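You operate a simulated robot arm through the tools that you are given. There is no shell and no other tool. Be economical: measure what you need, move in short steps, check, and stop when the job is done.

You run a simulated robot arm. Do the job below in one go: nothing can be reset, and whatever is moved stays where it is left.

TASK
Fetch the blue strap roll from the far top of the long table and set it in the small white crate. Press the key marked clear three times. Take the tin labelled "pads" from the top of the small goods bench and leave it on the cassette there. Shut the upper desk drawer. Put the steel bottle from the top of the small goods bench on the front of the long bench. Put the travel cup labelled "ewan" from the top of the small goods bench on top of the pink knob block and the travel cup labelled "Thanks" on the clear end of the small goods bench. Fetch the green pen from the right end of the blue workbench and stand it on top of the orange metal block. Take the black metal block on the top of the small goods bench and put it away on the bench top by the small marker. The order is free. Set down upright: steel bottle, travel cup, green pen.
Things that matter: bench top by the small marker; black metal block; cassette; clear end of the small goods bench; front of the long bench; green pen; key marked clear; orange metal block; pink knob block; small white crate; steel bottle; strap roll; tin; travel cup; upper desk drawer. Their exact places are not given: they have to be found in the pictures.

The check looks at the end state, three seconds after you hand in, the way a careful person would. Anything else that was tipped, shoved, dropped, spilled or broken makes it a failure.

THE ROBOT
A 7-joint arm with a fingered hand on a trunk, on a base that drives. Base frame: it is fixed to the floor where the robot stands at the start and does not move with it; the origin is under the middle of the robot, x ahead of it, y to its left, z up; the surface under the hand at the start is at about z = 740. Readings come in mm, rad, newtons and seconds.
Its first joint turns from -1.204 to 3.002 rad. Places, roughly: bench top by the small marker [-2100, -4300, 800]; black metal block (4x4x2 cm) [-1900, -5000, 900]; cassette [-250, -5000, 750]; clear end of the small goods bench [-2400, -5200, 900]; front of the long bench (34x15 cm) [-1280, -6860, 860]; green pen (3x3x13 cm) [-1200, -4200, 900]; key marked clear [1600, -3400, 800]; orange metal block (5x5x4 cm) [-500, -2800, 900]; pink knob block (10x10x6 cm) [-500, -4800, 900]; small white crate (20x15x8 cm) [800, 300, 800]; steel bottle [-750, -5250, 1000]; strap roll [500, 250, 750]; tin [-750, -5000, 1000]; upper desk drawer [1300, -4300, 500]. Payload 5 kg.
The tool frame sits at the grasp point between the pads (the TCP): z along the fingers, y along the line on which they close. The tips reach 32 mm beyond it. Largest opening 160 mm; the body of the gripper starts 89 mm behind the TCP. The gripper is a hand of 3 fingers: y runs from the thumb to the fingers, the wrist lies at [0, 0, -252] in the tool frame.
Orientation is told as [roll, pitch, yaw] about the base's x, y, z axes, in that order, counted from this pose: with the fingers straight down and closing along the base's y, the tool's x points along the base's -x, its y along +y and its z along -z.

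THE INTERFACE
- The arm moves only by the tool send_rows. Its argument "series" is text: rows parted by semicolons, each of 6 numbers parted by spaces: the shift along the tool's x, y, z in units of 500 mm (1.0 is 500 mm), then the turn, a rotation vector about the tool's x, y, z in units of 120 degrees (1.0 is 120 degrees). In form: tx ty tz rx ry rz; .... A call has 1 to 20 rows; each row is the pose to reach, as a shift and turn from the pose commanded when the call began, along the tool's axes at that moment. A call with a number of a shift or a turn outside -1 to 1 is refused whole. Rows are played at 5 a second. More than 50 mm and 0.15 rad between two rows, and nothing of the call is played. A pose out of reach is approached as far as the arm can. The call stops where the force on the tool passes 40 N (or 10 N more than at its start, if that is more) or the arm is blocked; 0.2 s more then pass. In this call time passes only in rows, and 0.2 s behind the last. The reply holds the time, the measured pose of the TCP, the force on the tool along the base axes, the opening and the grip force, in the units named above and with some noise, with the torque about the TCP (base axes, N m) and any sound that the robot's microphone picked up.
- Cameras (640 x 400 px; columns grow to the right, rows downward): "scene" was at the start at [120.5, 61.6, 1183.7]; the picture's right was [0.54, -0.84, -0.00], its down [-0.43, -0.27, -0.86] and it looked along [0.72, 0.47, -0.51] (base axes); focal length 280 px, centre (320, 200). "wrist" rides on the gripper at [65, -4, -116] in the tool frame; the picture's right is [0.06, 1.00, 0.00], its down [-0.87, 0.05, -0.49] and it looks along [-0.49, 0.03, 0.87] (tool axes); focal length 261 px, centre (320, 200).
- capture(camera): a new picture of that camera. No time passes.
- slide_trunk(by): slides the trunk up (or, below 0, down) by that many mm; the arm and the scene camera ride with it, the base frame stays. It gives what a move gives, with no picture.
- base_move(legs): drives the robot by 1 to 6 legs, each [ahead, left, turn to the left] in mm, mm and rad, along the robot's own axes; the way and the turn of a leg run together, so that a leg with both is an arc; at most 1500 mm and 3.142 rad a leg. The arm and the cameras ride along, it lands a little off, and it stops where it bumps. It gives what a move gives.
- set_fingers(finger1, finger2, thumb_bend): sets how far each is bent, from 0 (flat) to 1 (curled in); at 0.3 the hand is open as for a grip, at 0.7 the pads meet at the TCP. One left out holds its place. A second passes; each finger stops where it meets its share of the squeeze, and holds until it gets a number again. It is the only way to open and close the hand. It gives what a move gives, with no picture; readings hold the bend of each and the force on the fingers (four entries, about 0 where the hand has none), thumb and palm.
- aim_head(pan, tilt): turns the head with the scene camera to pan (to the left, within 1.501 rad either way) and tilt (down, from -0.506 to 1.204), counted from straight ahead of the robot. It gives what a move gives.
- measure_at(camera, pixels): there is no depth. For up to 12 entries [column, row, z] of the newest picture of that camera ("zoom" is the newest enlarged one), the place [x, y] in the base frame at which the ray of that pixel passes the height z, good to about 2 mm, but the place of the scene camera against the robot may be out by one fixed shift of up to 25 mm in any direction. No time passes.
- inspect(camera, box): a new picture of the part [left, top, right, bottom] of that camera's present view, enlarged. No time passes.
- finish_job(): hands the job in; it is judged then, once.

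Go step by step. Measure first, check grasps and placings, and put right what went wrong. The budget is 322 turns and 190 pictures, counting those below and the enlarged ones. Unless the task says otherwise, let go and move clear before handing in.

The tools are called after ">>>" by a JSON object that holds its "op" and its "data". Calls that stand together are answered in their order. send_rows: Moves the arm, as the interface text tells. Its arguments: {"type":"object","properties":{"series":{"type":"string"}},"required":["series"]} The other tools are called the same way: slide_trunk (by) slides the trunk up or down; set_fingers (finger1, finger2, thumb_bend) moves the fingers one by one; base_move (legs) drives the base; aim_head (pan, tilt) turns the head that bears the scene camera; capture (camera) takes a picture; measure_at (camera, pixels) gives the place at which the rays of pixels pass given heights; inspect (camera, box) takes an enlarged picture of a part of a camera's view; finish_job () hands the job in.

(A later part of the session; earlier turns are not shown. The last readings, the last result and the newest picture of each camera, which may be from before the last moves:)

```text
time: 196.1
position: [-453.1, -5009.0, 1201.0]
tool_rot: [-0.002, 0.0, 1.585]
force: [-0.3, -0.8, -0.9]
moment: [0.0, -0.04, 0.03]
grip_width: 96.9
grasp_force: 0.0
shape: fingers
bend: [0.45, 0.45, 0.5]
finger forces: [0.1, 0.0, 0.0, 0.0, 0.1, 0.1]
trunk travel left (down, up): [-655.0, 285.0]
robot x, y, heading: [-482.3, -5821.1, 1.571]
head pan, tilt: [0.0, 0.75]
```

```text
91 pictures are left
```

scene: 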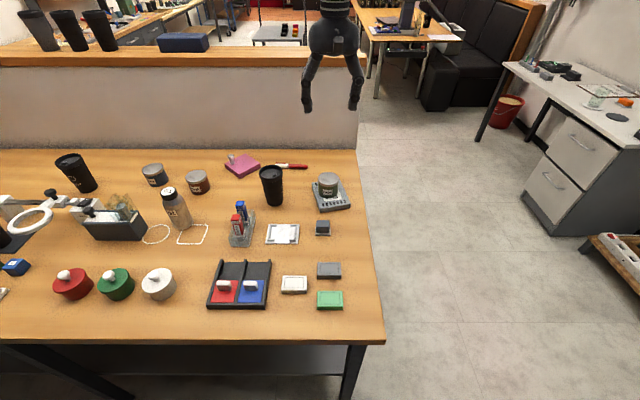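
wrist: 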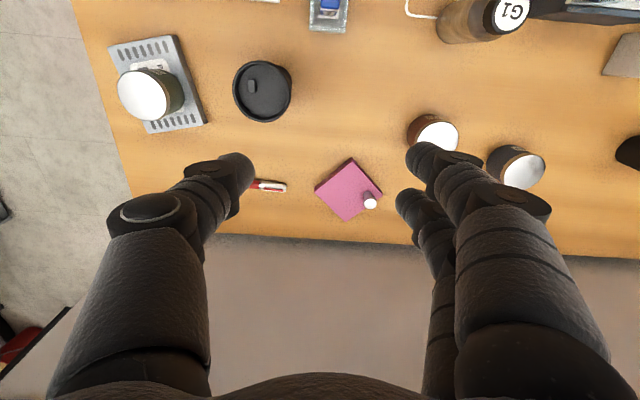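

The block is a flat plate with a small knob near its −x corner; the cup base fits on the free area. Measure precisely.

>>> {"op": "inspect", "data": {"camera": "wrist", "box": [300, 145, 400, 230]}}

>>> {"op": "measure_at", "data": {"camera": "wrist", "pixels": [[314, 187, 890], [350, 159, 890], [382, 190, 890], [347, 221, 890], [368, 199, 890], [370, 204, 915], [370, 204, 930], [348, 190, 890]]}}

```text
4.71 times, centred on (350, 188) of wrist
```

zoom: 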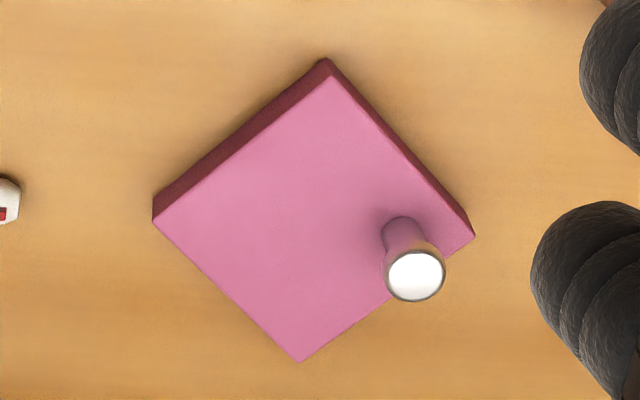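

```text
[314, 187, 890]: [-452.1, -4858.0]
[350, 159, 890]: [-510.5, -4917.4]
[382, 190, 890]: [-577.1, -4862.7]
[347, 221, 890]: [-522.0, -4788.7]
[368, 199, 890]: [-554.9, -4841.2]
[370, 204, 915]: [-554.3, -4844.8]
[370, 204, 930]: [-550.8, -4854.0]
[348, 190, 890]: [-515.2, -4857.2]
```

Target spot for the cup: about (-500,-4852), clear of the knob. Drive left 640 mm to the EWAN cup and look down.

>>> {"op": "base_move", "data": {"legs": [[0, 640, 0]]}}

>>> {"op": "send_rows", "data": {"series": "0.09 0 0 0 0 0;0.18 0 0 0 0 0;0.27 0 0 0 0 0;0.36 0 0 0 0 0;0.45 0 0 0 0 0;0.52 0 0 0 0 0"}}

>>> {"op": "capture", "data": {"camera": "wrist"}}

>>> {"op": "capture", "data": {"camera": "scene"}}

```text
time: 199.6
position: [-1090.9, -5010.2, 1202.4]
tool_rot: [-0.002, -0.002, 1.585]
force: [-0.7, 0.0, -0.8]
moment: [-0.01, -0.02, -0.03]
grip_width: 97.0
grasp_force: 0.0
shape: fingers
bend: [0.45, 0.45, 0.5]
finger forces: [0.0, 0.0, 0.0, 0.0, 0.1, 0.0]
trunk travel left (down, up): [-655.0, 285.0]
robot x, y, heading: [-1119.9, -5821.2, 1.575]
head pan, tilt: [0.0, 0.75]
```

```text
time: 201.0
position: [-1088.4, -5271.4, 1200.4]
tool_rot: [0.0, -0.001, 1.586]
force: [0.9, -0.1, 0.0]
moment: [0.0, 0.01, 0.02]
grip_width: 96.6
grasp_force: 0.1
shape: fingers
bend: [0.45, 0.45, 0.5]
finger forces: [0.0, 0.0, 0.1, 0.1, 0.0, 0.0]
trunk travel left (down, up): [-655.0, 285.0]
robot x, y, heading: [-1117.9, -5822.5, 1.578]
head pan, tilt: [0.0, 0.75]
```

```text
89 pictures are left
```

wrist: 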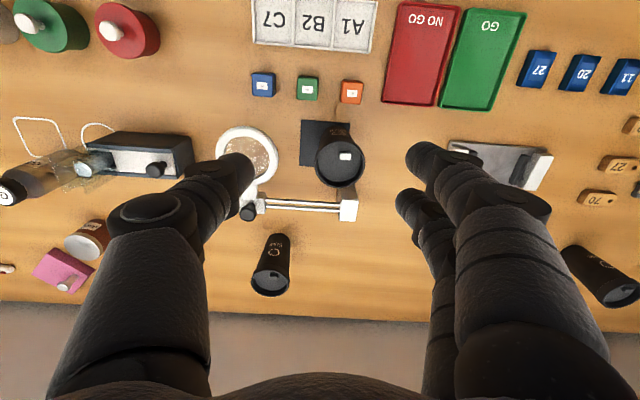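

```text
88 pictures are left
```

scene: 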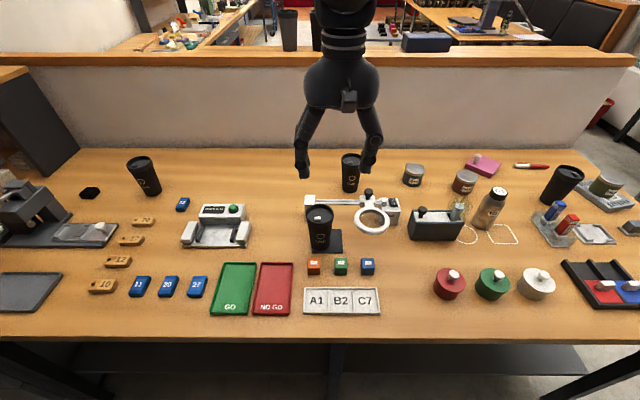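

Measure the cup lid in both cameras for height.

>>> {"op": "measure_at", "data": {"camera": "wrist", "pixels": [[340, 161, 1030], [340, 161, 1050], [340, 161, 1070], [315, 161, 1050], [365, 161, 1050], [348, 200, 975], [240, 150, 975], [331, 128, 870]]}}

>>> {"op": "measure_at", "data": {"camera": "scene", "pixels": [[320, 213, 1030], [320, 213, 1050], [320, 213, 1070], [320, 250, 870], [306, 213, 1050], [334, 213, 1050]]}}

>>> {"op": "inspect", "data": {"camera": "scene", "box": [270, 180, 420, 280]}}

```text
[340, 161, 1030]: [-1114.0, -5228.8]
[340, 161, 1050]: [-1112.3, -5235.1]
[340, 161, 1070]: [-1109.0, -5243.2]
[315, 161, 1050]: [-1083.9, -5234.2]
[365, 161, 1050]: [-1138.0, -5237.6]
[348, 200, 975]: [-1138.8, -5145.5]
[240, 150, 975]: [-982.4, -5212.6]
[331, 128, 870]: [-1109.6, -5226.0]
```

```text
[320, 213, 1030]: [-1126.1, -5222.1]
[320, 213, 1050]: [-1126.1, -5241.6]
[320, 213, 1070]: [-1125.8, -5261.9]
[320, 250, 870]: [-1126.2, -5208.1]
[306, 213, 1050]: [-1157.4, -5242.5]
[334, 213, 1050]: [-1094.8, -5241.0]
```

```text
4.00 times, centred on (345, 230) of scene
```

zoom: 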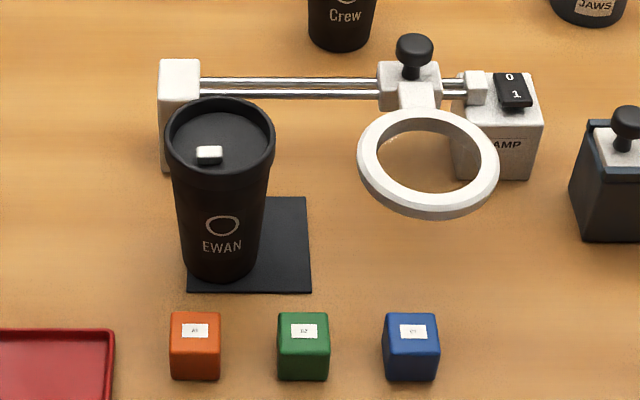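

The cup is about 110 mm tall (lid z≈980). Move above it and re-measure.

>>> {"op": "send_rows", "data": {"series": "-0.05 0.02 0.05 0 0 0;-0.1 0.04 0.11 0 0 0;-0.128 0.05 0.19 0 0 0"}}

>>> {"op": "capture", "data": {"camera": "wrist"}}

```text
time: 201.8
position: [-1113.8, -5207.0, 1106.3]
tool_rot: [0.001, 0.0, 1.584]
force: [0.9, 0.1, -0.7]
moment: [-0.01, -0.01, -0.03]
grip_width: 97.1
grasp_force: 0.0
shape: fingers
bend: [0.45, 0.45, 0.5]
finger forces: [0.0, 0.1, 0.0, 0.0, 0.1, 0.0]
trunk travel left (down, up): [-655.0, 285.0]
robot x, y, heading: [-1118.9, -5823.6, 1.573]
head pan, tilt: [0.0, 0.75]
```

```text
86 pictures are left
```

wrist: 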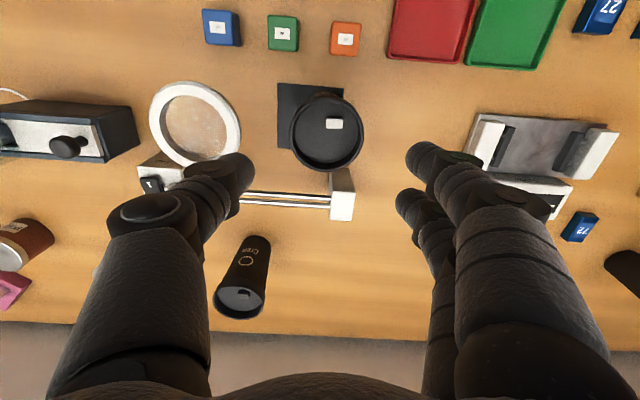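

>>> {"op": "measure_at", "data": {"camera": "wrist", "pixels": [[327, 132, 980], [327, 132, 1000], [327, 132, 1020], [327, 132, 1040], [290, 132, 1000], [364, 132, 1000], [195, 125, 960], [342, 190, 960]]}}

```text
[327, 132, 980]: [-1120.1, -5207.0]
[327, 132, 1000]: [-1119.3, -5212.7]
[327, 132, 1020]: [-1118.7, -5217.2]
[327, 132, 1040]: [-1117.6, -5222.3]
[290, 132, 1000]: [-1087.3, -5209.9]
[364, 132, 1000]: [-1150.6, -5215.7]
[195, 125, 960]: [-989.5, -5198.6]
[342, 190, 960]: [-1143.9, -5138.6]
```

Cup centre (-1119,-5209). Narrow the opening slightly and descend to TCP≈940.

>>> {"op": "set_fingers", "data": {"finger1": 0.47, "finger2": 0.47, "thumb_bend": 0.47}}

>>> {"op": "send_rows", "data": {"series": "0.004 0.011 0.08 0 0 0;0.004 0.011 0.16 0 0 0;0.004 0.011 0.2 0 0 0"}}

>>> {"op": "capture", "data": {"camera": "wrist"}}

>>> {"op": "inspect", "data": {"camera": "scene", "box": [240, 130, 440, 270]}}

```text
time: 202.8
position: [-1113.7, -5207.8, 1106.6]
tool_rot: [-0.002, -0.001, 1.584]
force: [-0.2, -0.1, 1.4]
moment: [-0.01, -0.05, -0.01]
grip_width: 99.6
grasp_force: 0.2
shape: fingers
bend: [0.47, 0.47, 0.47]
finger forces: [0.1, 0.0, 0.0, 0.0, 0.0, 0.0]
trunk travel left (down, up): [-655.0, 285.0]
robot x, y, heading: [-1122.3, -5822.2, 1.576]
head pan, tilt: [0.0, 0.75]
```

```text
time: 203.6
position: [-1117.3, -5209.1, 1005.1]
tool_rot: [-0.002, -0.002, 1.583]
force: [0.3, 0.9, 0.0]
moment: [-0.02, 0.02, 0.0]
grip_width: 99.7
grasp_force: 0.0
shape: fingers
bend: [0.47, 0.47, 0.47]
finger forces: [0.0, 0.0, 0.0, 0.0, 0.0, 0.0]
trunk travel left (down, up): [-655.0, 285.0]
robot x, y, heading: [-1120.8, -5822.1, 1.575]
head pan, tilt: [0.0, 0.75]
```

```text
85 pictures are left
```

wrist: 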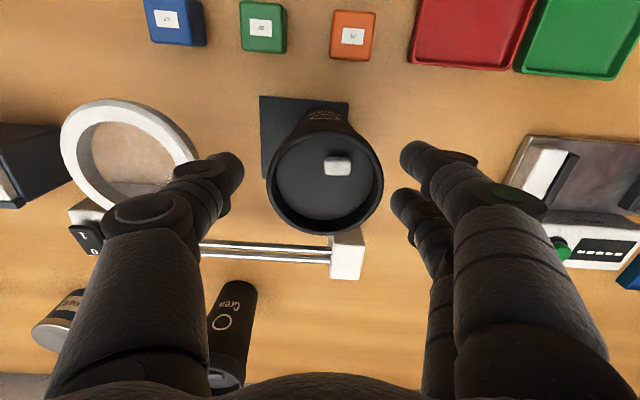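

```text
2.86 times, centred on (340, 200) of scene
```

zoom: 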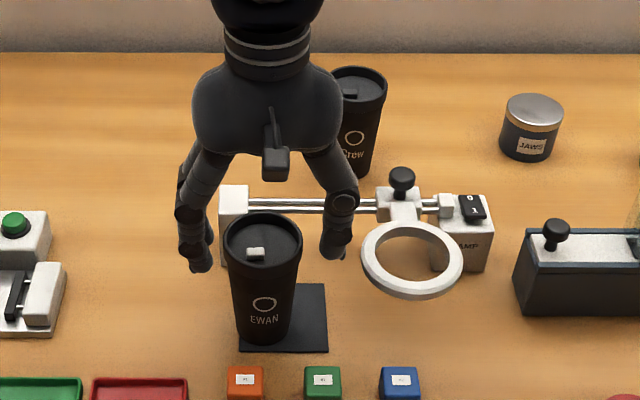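

Lid at z≈980, 6 mm nearer than centre. Adjust and descend to 938, then grip.

>>> {"op": "send_rows", "data": {"series": "0.01 0.005 0.06 0 0 0;0.01 0.005 0.1 0 0 0;0.01 0.005 0.134 0 0 0"}}

>>> {"op": "set_fingers", "data": {"finger1": 0.7, "finger2": 0.7, "thumb_bend": 0.7}}

>>> {"op": "capture", "data": {"camera": "wrist"}}

```text
time: 204.4
position: [-1120.3, -5215.3, 939.6]
tool_rot: [-0.003, -0.002, 1.585]
force: [0.4, -0.3, 0.0]
moment: [-0.05, 0.0, 0.0]
grip_width: 99.9
grasp_force: 0.0
shape: fingers
bend: [0.47, 0.47, 0.47]
finger forces: [0.0, 0.1, 0.1, 0.0, 0.0, 0.0]
trunk travel left (down, up): [-655.0, 285.0]
robot x, y, heading: [-1118.1, -5820.7, 1.579]
head pan, tilt: [0.0, 0.75]
```

```text
time: 205.4
position: [-1119.2, -5214.1, 939.0]
tool_rot: [-0.001, 0.0, 1.584]
force: [-0.8, -0.7, 0.7]
moment: [0.01, -0.02, -0.02]
grip_width: 48.9
grasp_force: 10.1
shape: fingers
bend: [0.61, 0.56, 0.61]
finger forces: [4.5, 5.5, 0.1, 0.1, 10.1, 0.0]
trunk travel left (down, up): [-655.0, 285.0]
robot x, y, heading: [-1121.3, -5819.5, 1.573]
head pan, tilt: [0.0, 0.75]
```

```text
83 pictures are left
```

wrist: 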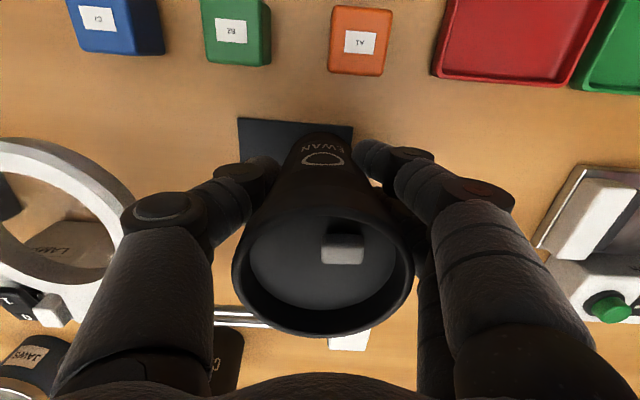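

Gripped. Lift 260 mm straight up and check that it hangs upright.

>>> {"op": "send_rows", "data": {"series": "0 0 -0.02 0 0 0;0 0 -0.08 0 0 0;0 0 -0.16 0 0 0;0 0 -0.25 0 0 0;0 0 -0.34 0 0 0;0 0 -0.43 0 0 0;0 0 -0.52 0 0 0"}}

>>> {"op": "capture", "data": {"camera": "scene"}}

```text
time: 207.0
position: [-1121.3, -5217.1, 1199.9]
tool_rot: [-0.003, -0.001, 1.584]
force: [-0.4, -0.6, -1.0]
moment: [0.04, -0.03, -0.01]
grip_width: 49.1
grasp_force: 9.4
shape: fingers
bend: [0.61, 0.56, 0.61]
finger forces: [4.3, 5.3, 0.0, 0.1, 9.8, 0.0]
trunk travel left (down, up): [-655.0, 285.0]
robot x, y, heading: [-1120.0, -5824.1, 1.575]
head pan, tilt: [0.0, 0.75]
```

```text
82 pictures are left
```

scene: 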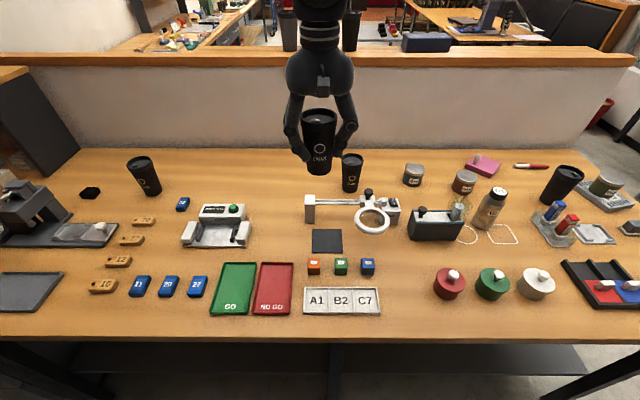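

Upright and free. Drive right 620 mm, then extend toward the pink block.

>>> {"op": "base_move", "data": {"legs": [[0, -620, 0]]}}

>>> {"op": "send_rows", "data": {"series": "-0.09 0 0 0 0 0;-0.18 0 0 0 0 0;-0.27 0 0 0 0 0;-0.36 0 0 0 0 0;-0.45 0 0 0 0 0;-0.53 0 0 0 0 0;-0.6 0 0 0 0 0"}}

>>> {"op": "capture", "data": {"camera": "wrist"}}

>>> {"op": "capture", "data": {"camera": "scene"}}

```text
time: 210.6
position: [-486.8, -5216.6, 1198.0]
tool_rot: [0.0, 0.0, 1.579]
force: [1.2, 0.3, -1.3]
moment: [-0.02, 0.04, -0.03]
grip_width: 48.7
grasp_force: 10.1
shape: fingers
bend: [0.61, 0.56, 0.61]
finger forces: [4.3, 5.3, 0.1, 0.0, 9.7, 0.1]
trunk travel left (down, up): [-655.0, 285.0]
robot x, y, heading: [-485.6, -5819.4, 1.571]
head pan, tilt: [0.0, 0.75]
```

```text
time: 212.2
position: [-489.1, -4913.7, 1198.4]
tool_rot: [-0.001, 0.0, 1.578]
force: [0.2, -0.3, -1.7]
moment: [-0.02, -0.01, 0.02]
grip_width: 48.6
grasp_force: 9.4
shape: fingers
bend: [0.61, 0.56, 0.61]
finger forces: [4.4, 5.5, 0.1, 0.0, 9.4, 0.0]
trunk travel left (down, up): [-655.0, 285.0]
robot x, y, heading: [-486.5, -5821.4, 1.565]
head pan, tilt: [0.0, 0.75]
```

```text
81 pictures are left
```

wrist: 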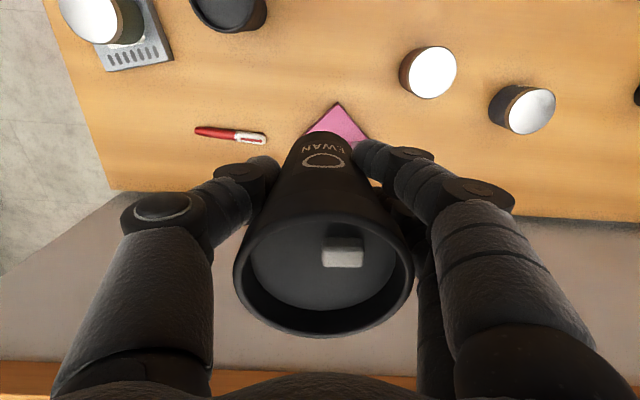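

```text
80 pictures are left
```

scene: 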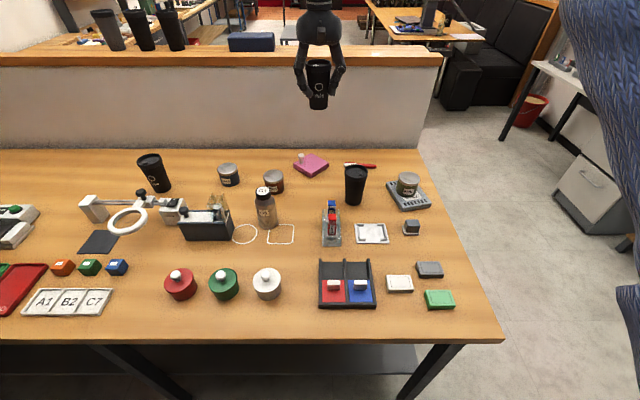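

Align over the plate's free area (TCP ≈ (-500,-4857)) and lower to about 975.

>>> {"op": "send_rows", "data": {"series": "-0.06 0.011 0.05 0 0 0;-0.114 0.022 0.1 0 0 0;-0.114 0.022 0.19 0 0 0;-0.114 0.022 0.28 0 0 0;-0.114 0.022 0.35 0 0 0;-0.114 0.022 0.4 0 0 0"}}

>>> {"op": "inspect", "data": {"camera": "scene", "box": [260, 90, 380, 190]}}

>>> {"op": "capture", "data": {"camera": "wrist"}}

```text
time: 213.6
position: [-500.6, -4857.0, 997.0]
tool_rot: [-0.002, 0.001, 1.576]
force: [-0.1, 0.1, -2.9]
moment: [-0.04, 0.02, 0.02]
grip_width: 48.4
grasp_force: 9.4
shape: fingers
bend: [0.61, 0.56, 0.61]
finger forces: [4.3, 5.4, 0.1, 0.0, 9.1, 0.0]
trunk travel left (down, up): [-655.0, 285.0]
robot x, y, heading: [-492.9, -5821.3, 1.57]
head pan, tilt: [0.0, 0.75]
```

```text
4.00 times, centred on (320, 140) of scene
```

zoom: 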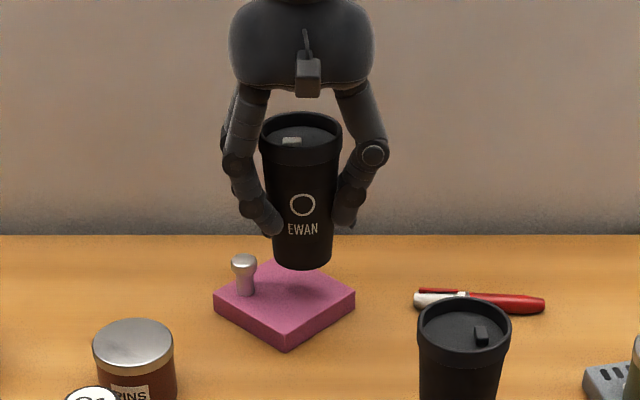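

```text
78 pictures are left
```

wrist: 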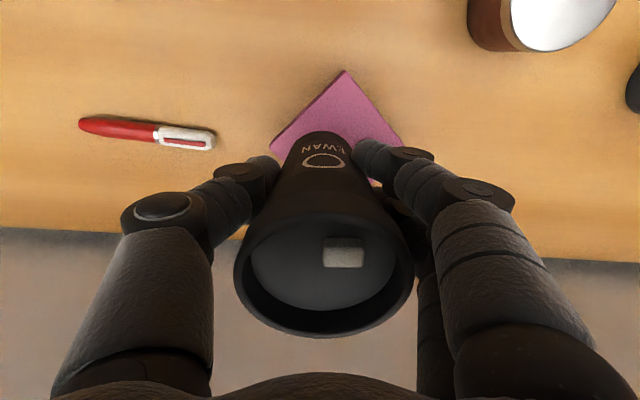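

Verify plate corners from here.

>>> {"op": "measure_at", "data": {"camera": "wrist", "pixels": [[343, 78, 890], [270, 152, 890], [408, 147, 890]]}}

```text
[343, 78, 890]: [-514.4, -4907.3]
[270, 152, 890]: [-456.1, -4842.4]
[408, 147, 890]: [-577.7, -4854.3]
```

Plate centre (-517,-4849) confirmed. Lower to contact.

>>> {"op": "send_rows", "data": {"series": "0 0 0.02 0 0 0;0 0 0.04 0 0 0;0 0 0.055 0 0 0;0 0 0.065 0 0 0"}}

>>> {"op": "inspect", "data": {"camera": "scene", "box": [270, 100, 370, 190]}}

```text
time: 214.6
position: [-502.6, -4858.1, 965.3]
tool_rot: [-0.002, -0.002, 1.577]
force: [-0.5, 0.3, -2.5]
moment: [0.02, 0.06, 0.01]
grip_width: 48.5
grasp_force: 9.6
shape: fingers
bend: [0.61, 0.56, 0.61]
finger forces: [4.5, 5.5, 0.0, 0.1, 9.3, 0.1]
trunk travel left (down, up): [-655.0, 285.0]
robot x, y, heading: [-487.8, -5820.5, 1.566]
head pan, tilt: [0.0, 0.75]
```

```text
4.44 times, centred on (320, 145) of scene
```

zoom: 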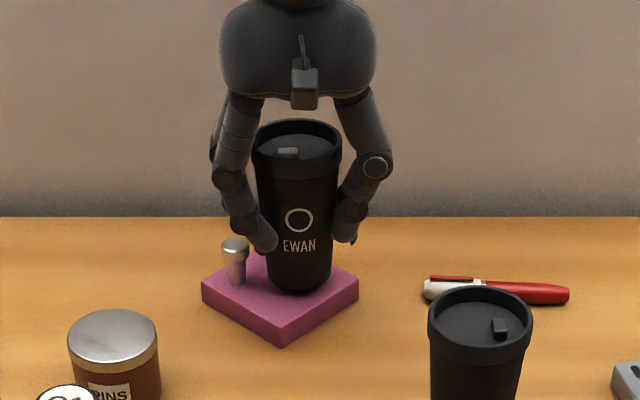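

The −x fingers are close to the knob cap, so shift 8 mm in +x first, then lower to contact.

>>> {"op": "send_rows", "data": {"series": "0 -0.008 0 0 0 0;0 -0.016 0 0 0 0;0 -0.016 0.006 0 0 0;0 -0.016 0.012 0 0 0;0 -0.016 0.018 0 0 0"}}

```text
time: 215.8
position: [-493.4, -4858.4, 958.2]
tool_rot: [-0.002, -0.002, 1.578]
force: [0.6, -0.7, 1.5]
moment: [0.05, 0.03, 0.01]
grip_width: 48.7
grasp_force: 9.6
shape: fingers
bend: [0.61, 0.56, 0.62]
finger forces: [4.7, 5.4, 0.0, 0.0, 9.7, 0.1]
trunk travel left (down, up): [-655.0, 285.0]
robot x, y, heading: [-491.6, -5820.7, 1.567]
head pan, tilt: [0.0, 0.75]
```

Contact made. Release gently: thumb first, fingers just a little, rise 15 mm, then open fully.

>>> {"op": "send_rows", "data": {"series": "0 0 0.002 0 0 0"}}

>>> {"op": "set_fingers", "data": {"finger1": 0.57, "finger2": 0.53, "thumb_bend": 0.5}}

>>> {"op": "send_rows", "data": {"series": "0 0 -0.012 0 0 0;0 0 -0.024 0 0 0;0 0 -0.036 0 0 0"}}

>>> {"op": "set_fingers", "data": {"finger1": 0.45, "finger2": 0.45, "thumb_bend": 0.45}}

>>> {"op": "inspect", "data": {"camera": "scene", "box": [270, 100, 370, 190]}}

```text
time: 216.2
position: [-493.5, -4858.2, 957.4]
tool_rot: [-0.002, -0.001, 1.578]
force: [0.2, 0.5, 7.4]
moment: [0.04, 0.09, 0.0]
grip_width: 48.2
grasp_force: 10.5
shape: fingers
bend: [0.61, 0.56, 0.62]
finger forces: [4.7, 5.7, 0.0, 0.0, 10.1, 0.1]
trunk travel left (down, up): [-655.0, 285.0]
robot x, y, heading: [-490.9, -5820.0, 1.571]
head pan, tilt: [0.0, 0.75]
```

```text
time: 217.2
position: [-493.3, -4859.5, 956.1]
tool_rot: [-0.001, -0.001, 1.578]
force: [0.6, -0.7, 0.4]
moment: [-0.01, -0.02, 0.02]
grip_width: 74.5
grasp_force: 0.0
shape: fingers
bend: [0.56, 0.53, 0.5]
finger forces: [0.0, 0.0, 0.0, 0.0, 0.0, 0.1]
trunk travel left (down, up): [-655.0, 285.0]
robot x, y, heading: [-489.2, -5821.0, 1.563]
head pan, tilt: [0.0, 0.75]
```

```text
time: 217.9
position: [-492.8, -4858.0, 973.7]
tool_rot: [0.0, -0.002, 1.578]
force: [0.2, 1.2, 0.4]
moment: [0.02, 0.01, 0.01]
grip_width: 74.5
grasp_force: 0.0
shape: fingers
bend: [0.56, 0.53, 0.5]
finger forces: [0.1, 0.0, 0.0, 0.1, 0.0, 0.1]
trunk travel left (down, up): [-655.0, 285.0]
robot x, y, heading: [-488.2, -5822.5, 1.563]
head pan, tilt: [0.0, 0.75]
```

```text
time: 218.9
position: [-493.4, -4858.4, 973.4]
tool_rot: [-0.001, -0.002, 1.579]
force: [0.1, 0.0, 0.3]
moment: [0.0, -0.06, 0.01]
grip_width: 107.1
grasp_force: 0.0
shape: fingers
bend: [0.45, 0.45, 0.45]
finger forces: [0.0, 0.1, 0.0, 0.1, 0.0, 0.1]
trunk travel left (down, up): [-655.0, 285.0]
robot x, y, heading: [-487.8, -5823.4, 1.567]
head pan, tilt: [0.0, 0.75]
```

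```text
4.44 times, centred on (320, 145) of scene
```

zoom: 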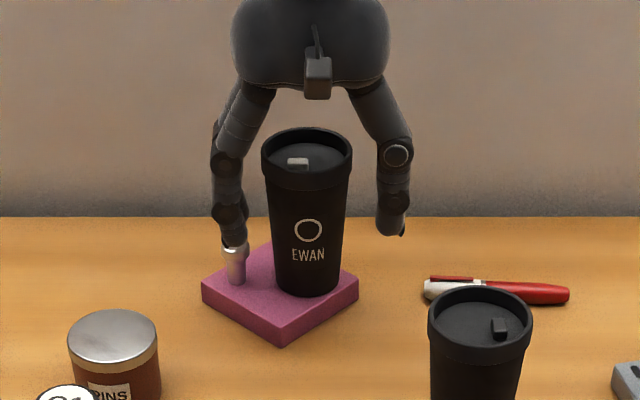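

The EWAN cup stands on the pink block. Lift straight up and check.

>>> {"op": "send_rows", "data": {"series": "0 0 -0.08 0 0 0;0 0 -0.17 0 0 0;0 0 -0.26 0 0 0;0 0 -0.35 0 0 0;0 0 -0.44 0 0 0"}}

>>> {"op": "inspect", "data": {"camera": "scene", "box": [230, 110, 390, 230]}}

```text
time: 220.2
position: [-493.5, -4861.7, 1194.7]
tool_rot: [-0.003, -0.003, 1.577]
force: [-0.6, -0.4, 1.5]
moment: [0.03, 0.0, 0.01]
grip_width: 107.3
grasp_force: 0.1
shape: fingers
bend: [0.45, 0.45, 0.45]
finger forces: [0.1, 0.0, 0.0, 0.1, 0.0, 0.0]
trunk travel left (down, up): [-655.0, 285.0]
robot x, y, heading: [-488.2, -5818.3, 1.57]
head pan, tilt: [0.0, 0.75]
```

```text
3.33 times, centred on (310, 170) of scene
```

zoom: 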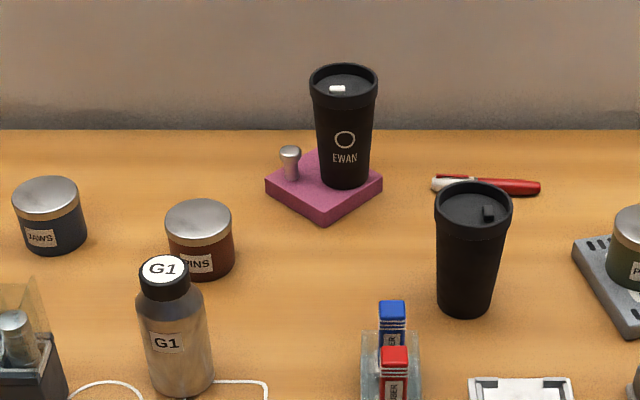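

Perfect. Next the steel bottle G1: move the hand over toward it for a view.

>>> {"op": "send_rows", "data": {"series": "0.08 0.033 0 0 0 0;0.16 0.066 0 0 0 0;0.24 0.1 0 0 0 0;0.32 0.133 0 0 0 0;0.4 0.166 0.02 0 0 0;0.48 0.2 0.04 0 0 0;0.55 0.23 0.06 0 0 0;0.62 0.26 0.08 0 0 0;0.66 0.294 0.1 0 0 0"}}

>>> {"op": "capture", "data": {"camera": "wrist"}}

```text
time: 222.2
position: [-637.5, -5189.4, 1142.8]
tool_rot: [-0.002, -0.001, 1.579]
force: [0.0, 0.1, -0.1]
moment: [-0.03, -0.05, -0.02]
grip_width: 107.5
grasp_force: 0.1
shape: fingers
bend: [0.45, 0.45, 0.45]
finger forces: [0.0, 0.0, 0.1, 0.0, 0.1, 0.0]
trunk travel left (down, up): [-655.0, 285.0]
robot x, y, heading: [-488.9, -5819.8, 1.567]
head pan, tilt: [0.0, 0.75]
```

```text
74 pictures are left
```

wrist: 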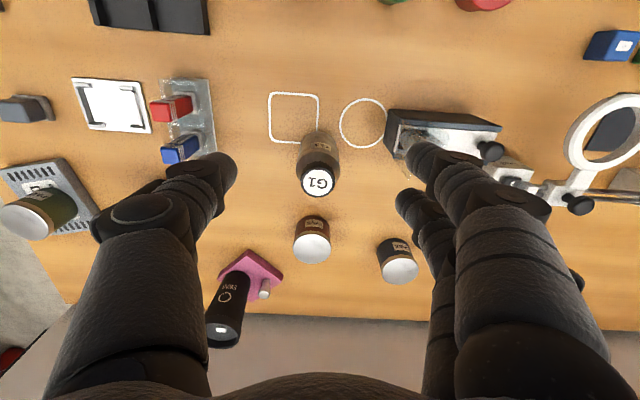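

Bottle cap at (318,180). Measure candidates.

>>> {"op": "measure_at", "data": {"camera": "wrist", "pixels": [[318, 180, 980], [318, 180, 1000], [318, 180, 1020], [318, 135, 875], [299, 150, 920], [340, 150, 920], [312, 245, 925], [405, 140, 930], [388, 125, 930]]}}

>>> {"op": "measure_at", "data": {"camera": "scene", "pixels": [[264, 192, 980], [264, 192, 1000], [264, 192, 1020], [268, 228, 872]]}}

```text
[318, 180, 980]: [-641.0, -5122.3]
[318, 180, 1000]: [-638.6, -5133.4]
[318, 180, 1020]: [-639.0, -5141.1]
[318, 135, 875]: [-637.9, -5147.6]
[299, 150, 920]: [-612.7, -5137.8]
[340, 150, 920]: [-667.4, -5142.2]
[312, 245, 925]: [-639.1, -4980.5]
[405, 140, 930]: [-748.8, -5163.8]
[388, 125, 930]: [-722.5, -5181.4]
```

```text
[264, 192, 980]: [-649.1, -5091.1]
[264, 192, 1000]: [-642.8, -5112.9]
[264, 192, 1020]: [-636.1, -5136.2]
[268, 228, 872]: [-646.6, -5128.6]
```

Bottle centre ≈(-640,-5125), cap top ≈990. Narrow the fingers and go over it.

>>> {"op": "set_fingers", "data": {"finger1": 0.5, "finger2": 0.5, "thumb_bend": 0.48}}

>>> {"op": "send_rows", "data": {"series": "-0.064 0.003 0.04 0 0 0;-0.128 0.006 0.1 0 0 0;-0.128 0.006 0.19 0 0 0"}}

>>> {"op": "capture", "data": {"camera": "wrist"}}

>>> {"op": "inspect", "data": {"camera": "scene", "box": [180, 120, 350, 250]}}

```text
time: 223.2
position: [-637.7, -5190.3, 1142.3]
tool_rot: [-0.002, -0.002, 1.578]
force: [-0.3, -1.1, 1.2]
moment: [0.0, -0.01, -0.02]
grip_width: 92.2
grasp_force: 0.2
shape: fingers
bend: [0.5, 0.5, 0.48]
finger forces: [0.1, 0.0, 0.0, 0.1, 0.0, 0.0]
trunk travel left (down, up): [-655.0, 285.0]
robot x, y, heading: [-490.2, -5821.5, 1.565]
head pan, tilt: [0.0, 0.75]
```

```text
time: 223.9
position: [-642.2, -5123.1, 1047.8]
tool_rot: [0.002, -0.001, 1.578]
force: [0.2, -0.3, -0.4]
moment: [-0.06, 0.0, -0.02]
grip_width: 92.1
grasp_force: 0.0
shape: fingers
bend: [0.5, 0.5, 0.48]
finger forces: [0.0, 0.0, 0.0, 0.0, 0.0, 0.0]
trunk travel left (down, up): [-655.0, 285.0]
robot x, y, heading: [-489.1, -5819.9, 1.567]
head pan, tilt: [0.0, 0.75]
```

```text
73 pictures are left
```

wrist: 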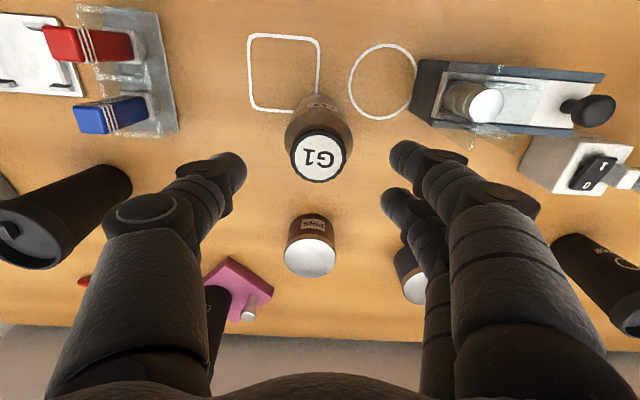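

```text
3.08 times, centred on (265, 185) of scene
```

zoom: 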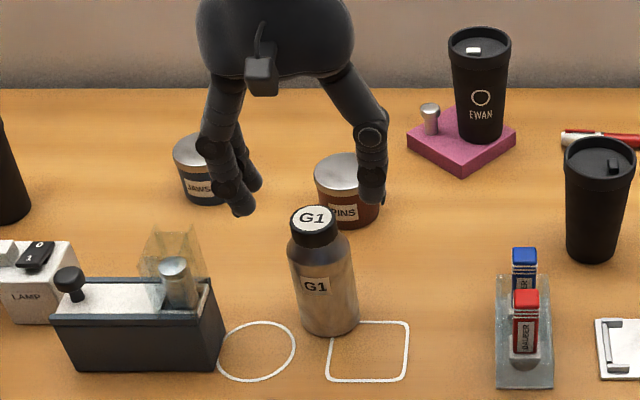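

>>> {"op": "measure_at", "data": {"camera": "wrist", "pixels": [[319, 155, 970], [319, 155, 990], [319, 155, 1010], [318, 110, 875], [440, 95, 920], [415, 95, 900]]}}

```text
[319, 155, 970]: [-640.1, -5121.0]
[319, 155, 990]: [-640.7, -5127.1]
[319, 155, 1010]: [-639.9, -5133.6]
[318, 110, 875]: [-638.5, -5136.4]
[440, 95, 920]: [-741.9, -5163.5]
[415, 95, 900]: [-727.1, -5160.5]
```

Bottle centre (-640,-5127), cap ≈985. Descend to TCP 935 and grip.

>>> {"op": "send_rows", "data": {"series": "0.007 -0.004 0.08 0 0 0;0.007 -0.004 0.15 0 0 0;0.007 -0.004 0.2 0 0 0;0.007 -0.004 0.226 0 0 0"}}

>>> {"op": "capture", "data": {"camera": "wrist"}}

>>> {"op": "set_fingers", "data": {"finger1": 0.7, "finger2": 0.7, "thumb_bend": 0.7}}

```text
time: 224.9
position: [-639.7, -5129.3, 934.3]
tool_rot: [-0.001, -0.002, 1.578]
force: [0.0, -0.3, 0.1]
moment: [0.03, 0.0, 0.01]
grip_width: 92.0
grasp_force: 0.0
shape: fingers
bend: [0.5, 0.5, 0.48]
finger forces: [0.1, 0.0, 0.1, 0.0, 0.1, 0.0]
trunk travel left (down, up): [-655.0, 285.0]
robot x, y, heading: [-487.7, -5823.5, 1.572]
head pan, tilt: [0.0, 0.75]
```

```text
71 pictures are left
```

wrist: 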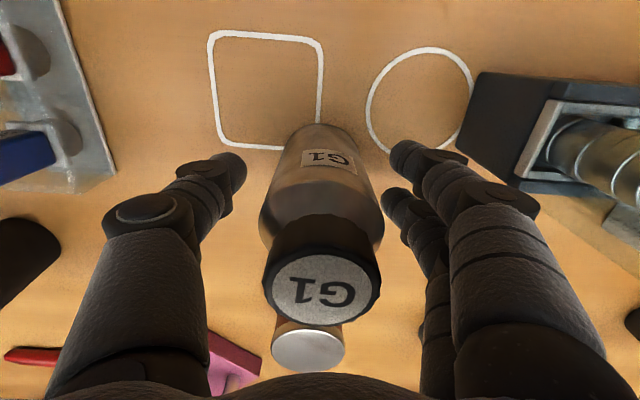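

```text
time: 225.9
position: [-638.9, -5129.0, 935.0]
tool_rot: [-0.002, -0.002, 1.577]
force: [0.1, -0.6, -0.4]
moment: [-0.04, 0.03, -0.01]
grip_width: 53.2
grasp_force: 18.9
shape: fingers
bend: [0.6, 0.58, 0.62]
finger forces: [9.3, 9.9, 0.1, 0.0, 19.5, 0.0]
trunk travel left (down, up): [-655.0, 285.0]
robot x, y, heading: [-492.6, -5823.1, 1.564]
head pan, tilt: [0.0, 0.75]
```

Gripped at 53 mm, 19 N. Lift, retract, back off and drive to x≈-1290, then turn around toward the long bench.

>>> {"op": "send_rows", "data": {"series": "0 0 -0.03 0 0 0;0 0 -0.1 0 0 0;0 0 -0.19 0 0 0;0 0 -0.28 0 0 0;0 0 -0.37 0 0 0;0 0 -0.46 0 0 0;0 0 -0.54 0 0 0;0.09 0 -0.54 0 0 0;0.18 0 -0.54 0 0 0;0.25 -0.08 -0.54 0 0 0;0.25 -0.16 -0.54 0 0 0;0.25 -0.24 -0.54 0 0 0"}}

>>> {"op": "base_move", "data": {"legs": [[-380, 0, 0], [0, 800, 0], [0, 0, 1.57]]}}

>>> {"op": "aim_head", "data": {"pan": 1.3, "tilt": 0.55}}

>>> {"op": "capture", "data": {"camera": "scene"}}

```text
refused: row 10 steps farther than a row can; nothing moved
```

```text
time: 236.1
position: [-1983.2, -6355.7, 934.8]
tool_rot: [-0.001, -0.002, -3.128]
force: [0.4, -0.7, 0.5]
moment: [0.03, -0.01, 0.0]
grip_width: 52.4
grasp_force: 18.5
shape: fingers
bend: [0.6, 0.58, 0.63]
finger forces: [8.5, 10.2, 0.1, 0.0, 18.1, 0.0]
trunk travel left (down, up): [-655.0, 285.0]
robot x, y, heading: [-1291.4, -6201.4, -3.136]
head pan, tilt: [0.0, 0.75]
heard: snap
```

```text
time: 237.6
position: [-1982.9, -6355.9, 934.2]
tool_rot: [-0.001, -0.003, -3.13]
force: [0.9, -0.5, 0.3]
moment: [0.0, -0.02, 0.01]
grip_width: 52.4
grasp_force: 17.8
shape: fingers
bend: [0.6, 0.58, 0.63]
finger forces: [8.6, 10.2, 0.1, 0.0, 18.2, 0.1]
trunk travel left (down, up): [-655.0, 285.0]
robot x, y, heading: [-1291.4, -6202.2, -3.14]
head pan, tilt: [1.3, 0.55]
```

```text
70 pictures are left
```

scene: 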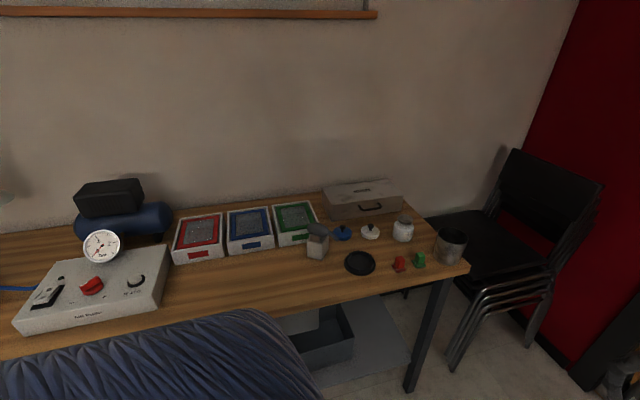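

The arm rows were refused, so the base moved with the bottle still low — I must check the small goods bench for damage. Lift now and look right.

>>> {"op": "send_rows", "data": {"series": "0 0 -0.08 0 0 0;0 0 -0.16 0 0 0;0 0 -0.24 0 0 0;0 0 -0.32 0 0 0;0 0 -0.4 0 0 0"}}

>>> {"op": "base_move", "data": {"legs": [[0, 0, -1.0]]}}

>>> {"op": "aim_head", "data": {"pan": -1.1, "tilt": 0.5}}

>>> {"op": "capture", "data": {"camera": "scene"}}

```text
time: 238.8
position: [-1982.7, -6357.9, 1136.8]
tool_rot: [0.0, -0.001, -3.128]
force: [0.0, 0.4, -1.1]
moment: [0.0, 0.05, 0.04]
grip_width: 52.5
grasp_force: 18.2
shape: fingers
bend: [0.6, 0.58, 0.63]
finger forces: [8.6, 10.4, 0.1, 0.1, 18.0, 0.1]
trunk travel left (down, up): [-655.0, 285.0]
robot x, y, heading: [-1290.6, -6201.6, -3.136]
head pan, tilt: [1.3, 0.55]
```

```text
time: 241.8
position: [-1787.7, -5691.6, 1136.1]
tool_rot: [-0.003, -0.003, 2.138]
force: [-0.2, 0.2, -1.8]
moment: [-0.04, 0.0, 0.0]
grip_width: 52.6
grasp_force: 18.0
shape: fingers
bend: [0.6, 0.58, 0.63]
finger forces: [7.8, 10.3, 0.1, 0.1, 17.6, 0.0]
trunk travel left (down, up): [-655.0, 285.0]
robot x, y, heading: [-1290.2, -6201.2, 2.125]
head pan, tilt: [1.3, 0.55]
```

```text
time: 244.0
position: [-1787.0, -5692.2, 1136.3]
tool_rot: [-0.003, -0.002, 2.136]
force: [-0.2, -0.3, -0.4]
moment: [0.05, 0.02, 0.02]
grip_width: 52.4
grasp_force: 17.8
shape: fingers
bend: [0.6, 0.58, 0.63]
finger forces: [7.8, 10.4, 0.1, 0.0, 17.6, 0.0]
trunk travel left (down, up): [-655.0, 285.0]
robot x, y, heading: [-1291.7, -6201.4, 2.125]
head pan, tilt: [-1.1, 0.499]
```

```text
69 pictures are left
```

scene: 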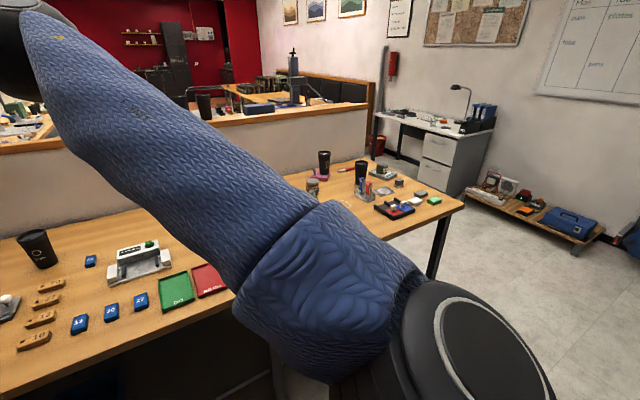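

The arm blocks the view. Turn to face +y again and look.

>>> {"op": "base_move", "data": {"legs": [[0, 0, -0.56]]}}

>>> {"op": "aim_head", "data": {"pan": -0.7, "tilt": 0.55}}

>>> {"op": "capture", "data": {"camera": "scene"}}

```text
time: 245.9
position: [-1447.3, -5508.7, 1135.7]
tool_rot: [0.0, -0.002, 1.584]
force: [0.3, -0.7, -0.8]
moment: [-0.02, 0.0, 0.05]
grip_width: 52.0
grasp_force: 17.9
shape: fingers
bend: [0.6, 0.58, 0.63]
finger forces: [7.7, 10.2, 0.0, 0.0, 17.5, 0.0]
trunk travel left (down, up): [-655.0, 285.0]
robot x, y, heading: [-1290.6, -6204.0, 1.578]
head pan, tilt: [-1.1, 0.499]
```

```text
time: 246.8
position: [-1447.9, -5507.7, 1135.8]
tool_rot: [-0.002, 0.001, 1.584]
force: [0.0, -0.1, -1.4]
moment: [-0.02, -0.01, 0.01]
grip_width: 52.2
grasp_force: 17.9
shape: fingers
bend: [0.6, 0.58, 0.63]
finger forces: [7.7, 10.2, 0.0, 0.1, 17.6, 0.0]
trunk travel left (down, up): [-655.0, 285.0]
robot x, y, heading: [-1293.9, -6200.1, 1.576]
head pan, tilt: [-0.7, 0.55]
```

```text
68 pictures are left
```

scene: 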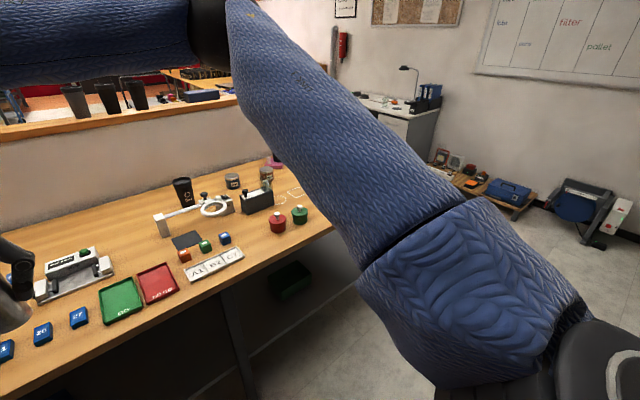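

Drive right 600 mm to see that area straight on.

>>> {"op": "base_move", "data": {"legs": [[0, -600, 0]]}}

>>> {"op": "aim_head", "data": {"pan": 0.0, "tilt": 0.65}}

>>> {"op": "capture", "data": {"camera": "scene"}}

```text
time: 250.2
position: [-850.0, -5505.3, 1135.8]
tool_rot: [0.0, -0.002, 1.593]
force: [0.1, 0.2, -1.2]
moment: [0.0, 0.03, 0.02]
grip_width: 52.2
grasp_force: 17.7
shape: fingers
bend: [0.6, 0.58, 0.63]
finger forces: [7.7, 10.3, 0.1, 0.0, 17.5, 0.0]
trunk travel left (down, up): [-655.0, 285.0]
robot x, y, heading: [-689.6, -6194.9, 1.578]
head pan, tilt: [-0.7, 0.55]
```

```text
time: 251.2
position: [-852.0, -5505.2, 1135.8]
tool_rot: [-0.002, 0.0, 1.593]
force: [0.2, 0.2, -1.0]
moment: [0.0, 0.03, 0.01]
grip_width: 51.8
grasp_force: 17.2
shape: fingers
bend: [0.6, 0.58, 0.63]
finger forces: [7.8, 10.3, 0.0, 0.0, 17.5, 0.0]
trunk travel left (down, up): [-655.0, 285.0]
robot x, y, heading: [-691.3, -6196.1, 1.581]
head pan, tilt: [0.0, 0.649]
```

```text
67 pictures are left
```

scene: 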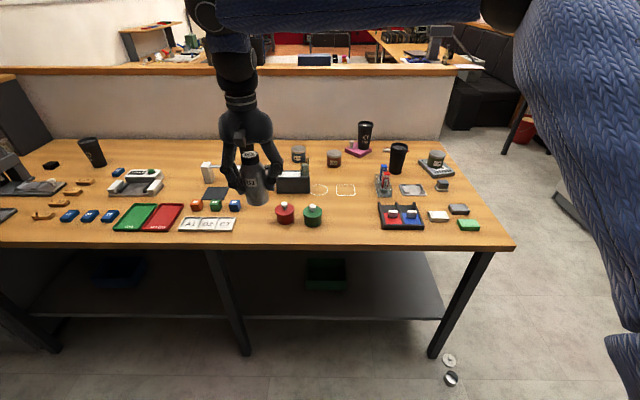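

The white pot was swept to the floor (at (449,360) and (451,378)). Look closely at it.

>>> {"op": "inspect", "data": {"camera": "scene", "box": [420, 340, 500, 400]}}

>>> {"op": "measure_at", "data": {"camera": "scene", "pixels": [[449, 360, 15], [451, 378, 20], [285, 222, 870], [313, 224, 870], [433, 358, 0]]}}

```text
6.67 times, centred on (460, 370) of scene
```

zoom: 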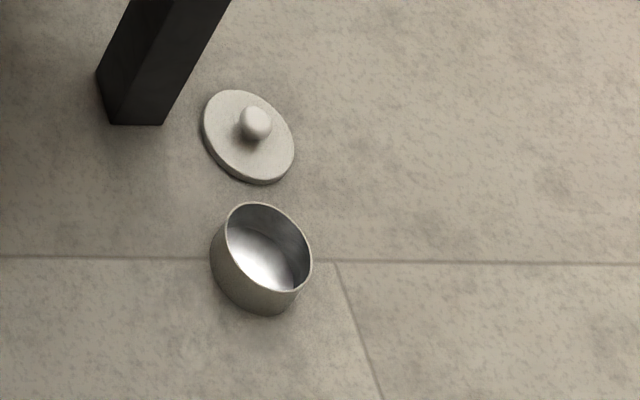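

```text
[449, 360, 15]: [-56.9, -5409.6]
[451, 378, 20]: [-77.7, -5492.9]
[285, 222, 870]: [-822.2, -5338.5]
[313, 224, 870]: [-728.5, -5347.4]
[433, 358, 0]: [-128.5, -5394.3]
```

The pot and lid lie intact on the floor beside the bench leg; I'll restore them later. First the bottle: retract the arm and raise the trunk.

>>> {"op": "send_rows", "data": {"series": "0.085 0 0 0 0 0;0.17 0 0 0 0 0;0.255 0 0 0 0 0;0.34 0 0 0 0 0"}}

>>> {"op": "slide_trunk", "data": {"by": 80}}

```text
time: 252.2
position: [-848.9, -5675.6, 1136.5]
tool_rot: [-0.002, -0.001, 1.592]
force: [0.1, -0.4, -1.5]
moment: [0.0, -0.03, -0.03]
grip_width: 51.8
grasp_force: 17.9
shape: fingers
bend: [0.6, 0.58, 0.63]
finger forces: [7.8, 10.3, 0.0, 0.0, 17.4, 0.0]
trunk travel left (down, up): [-655.0, 285.0]
robot x, y, heading: [-686.6, -6196.0, 1.577]
head pan, tilt: [0.0, 0.649]
```

```text
time: 253.4
position: [-846.3, -5674.5, 1215.5]
tool_rot: [-0.004, -0.003, 1.59]
force: [0.0, -0.3, -1.0]
moment: [0.03, 0.01, -0.01]
grip_width: 52.3
grasp_force: 17.5
shape: fingers
bend: [0.6, 0.58, 0.63]
finger forces: [7.8, 10.3, 0.0, 0.0, 17.3, 0.1]
trunk travel left (down, up): [-735.0, 205.0]
robot x, y, heading: [-689.8, -6195.1, 1.579]
head pan, tilt: [0.0, 0.649]
```

Now drive left to x≈-1290 and turn around.

>>> {"op": "base_move", "data": {"legs": [[0, 600, 0], [0, 0, 1.57], [0, 0, 1.57]]}}

>>> {"op": "aim_head", "data": {"pan": 0.0, "tilt": 0.8}}

>>> {"op": "capture", "data": {"camera": "scene"}}

```text
time: 264.4
position: [-1140.0, -6725.6, 1215.5]
tool_rot: [-0.001, -0.001, -1.552]
force: [0.6, -0.2, -0.8]
moment: [0.0, -0.01, -0.02]
grip_width: 51.2
grasp_force: 17.2
shape: fingers
bend: [0.61, 0.58, 0.63]
finger forces: [7.3, 10.0, 0.1, 0.0, 16.7, 0.0]
trunk travel left (down, up): [-735.0, 205.0]
robot x, y, heading: [-1297.6, -6206.7, -1.561]
head pan, tilt: [0.0, 0.649]
```

```text
time: 265.1
position: [-1140.9, -6725.8, 1215.4]
tool_rot: [-0.001, -0.002, -1.552]
force: [0.3, -0.2, -1.6]
moment: [0.0, -0.01, -0.02]
grip_width: 51.3
grasp_force: 16.9
shape: fingers
bend: [0.61, 0.58, 0.63]
finger forces: [7.4, 9.9, 0.1, 0.0, 16.8, 0.0]
trunk travel left (down, up): [-735.0, 205.0]
robot x, y, heading: [-1297.4, -6206.3, -1.561]
head pan, tilt: [0.0, 0.799]
```

```text
65 pictures are left
```

scene: 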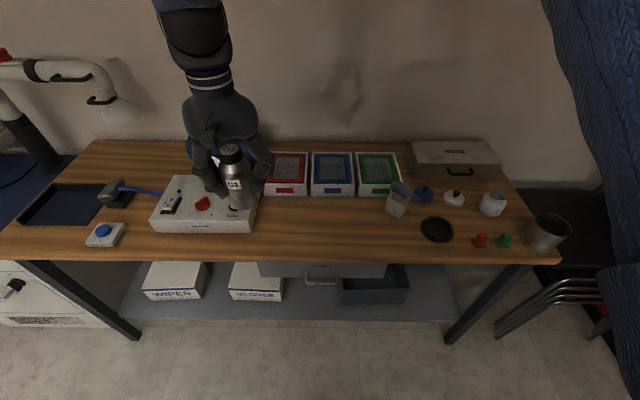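

The clear strip is in front of the three trays, around (325,228). Measure.

>>> {"op": "measure_at", "data": {"camera": "scene", "pixels": [[325, 228, 860], [262, 232, 860], [390, 216, 860], [325, 257, 860], [325, 198, 860], [325, 228, 880], [325, 257, 880], [325, 257, 840]]}}

>>> {"op": "capture", "data": {"camera": "wrist"}}

```text
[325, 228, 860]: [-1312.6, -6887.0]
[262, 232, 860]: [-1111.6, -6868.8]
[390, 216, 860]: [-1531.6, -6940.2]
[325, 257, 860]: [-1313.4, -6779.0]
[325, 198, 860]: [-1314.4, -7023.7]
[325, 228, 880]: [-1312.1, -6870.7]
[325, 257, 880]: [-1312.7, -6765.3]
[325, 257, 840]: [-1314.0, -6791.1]
```

```text
64 pictures are left
```

wrist: 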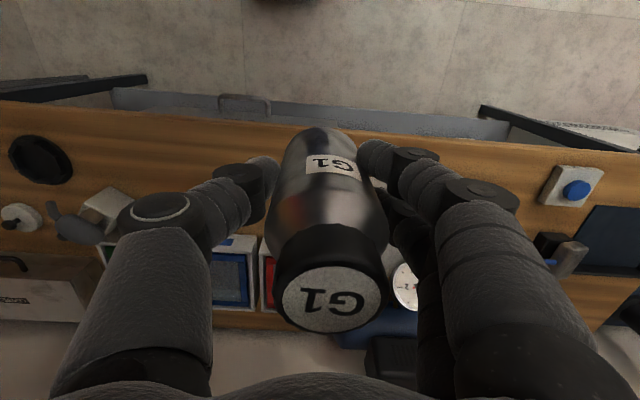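

Target (-1285,-6862). Move above, then lower to about 960.

>>> {"op": "send_rows", "data": {"series": "-0.055 -0.058 0 0 0 0;-0.11 -0.116 0 0 0 0;-0.165 -0.173 0 0 0 0;-0.22 -0.23 0 0 0 0;-0.27 -0.288 0 0 0 0;-0.27 -0.288 0.09 0 0 0;-0.27 -0.288 0.18 0 0 0;-0.27 -0.288 0.27 0 0 0;-0.27 -0.288 0.36 0 0 0;-0.27 -0.288 0.45 0 0 0;-0.27 -0.288 0.5 0 0 0"}}

>>> {"op": "capture", "data": {"camera": "scene"}}

```text
time: 267.5
position: [-1281.3, -6865.0, 965.9]
tool_rot: [0.0, -0.003, -1.553]
force: [0.0, 0.3, -1.2]
moment: [0.03, -0.01, 0.0]
grip_width: 50.8
grasp_force: 17.5
shape: fingers
bend: [0.61, 0.58, 0.63]
finger forces: [7.5, 9.9, 0.0, 0.0, 16.5, 0.0]
trunk travel left (down, up): [-735.0, 205.0]
robot x, y, heading: [-1298.7, -6203.8, -1.564]
head pan, tilt: [0.0, 0.799]
```

```text
63 pictures are left
```

scene: 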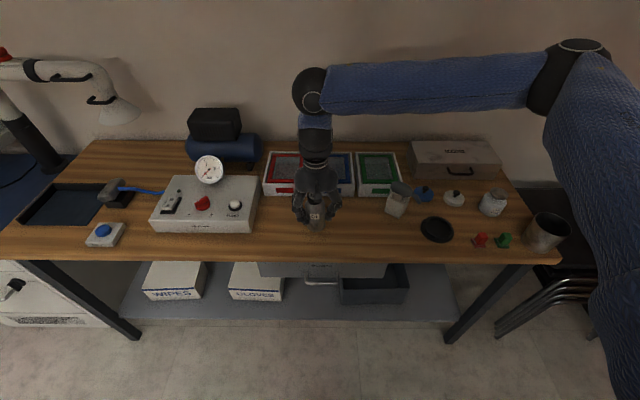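

Above the clear strip. Lower stepwise to contact.

>>> {"op": "send_rows", "data": {"series": "0 0 0.02 0 0 0;0 0 0.04 0 0 0;0 0 0.054 0 0 0;0 0 0.062 0 0 0;0 0 0.068 0 0 0"}}

```text
time: 268.7
position: [-1281.2, -6864.6, 932.8]
tool_rot: [0.001, -0.004, -1.553]
force: [-1.3, 1.4, 7.2]
moment: [-0.01, -0.13, 0.01]
grip_width: 50.8
grasp_force: 18.7
shape: fingers
bend: [0.61, 0.58, 0.63]
finger forces: [8.1, 9.8, 0.1, 0.0, 19.2, 0.0]
trunk travel left (down, up): [-735.0, 205.0]
robot x, y, heading: [-1300.8, -6206.2, -1.564]
head pan, tilt: [0.0, 0.799]
```

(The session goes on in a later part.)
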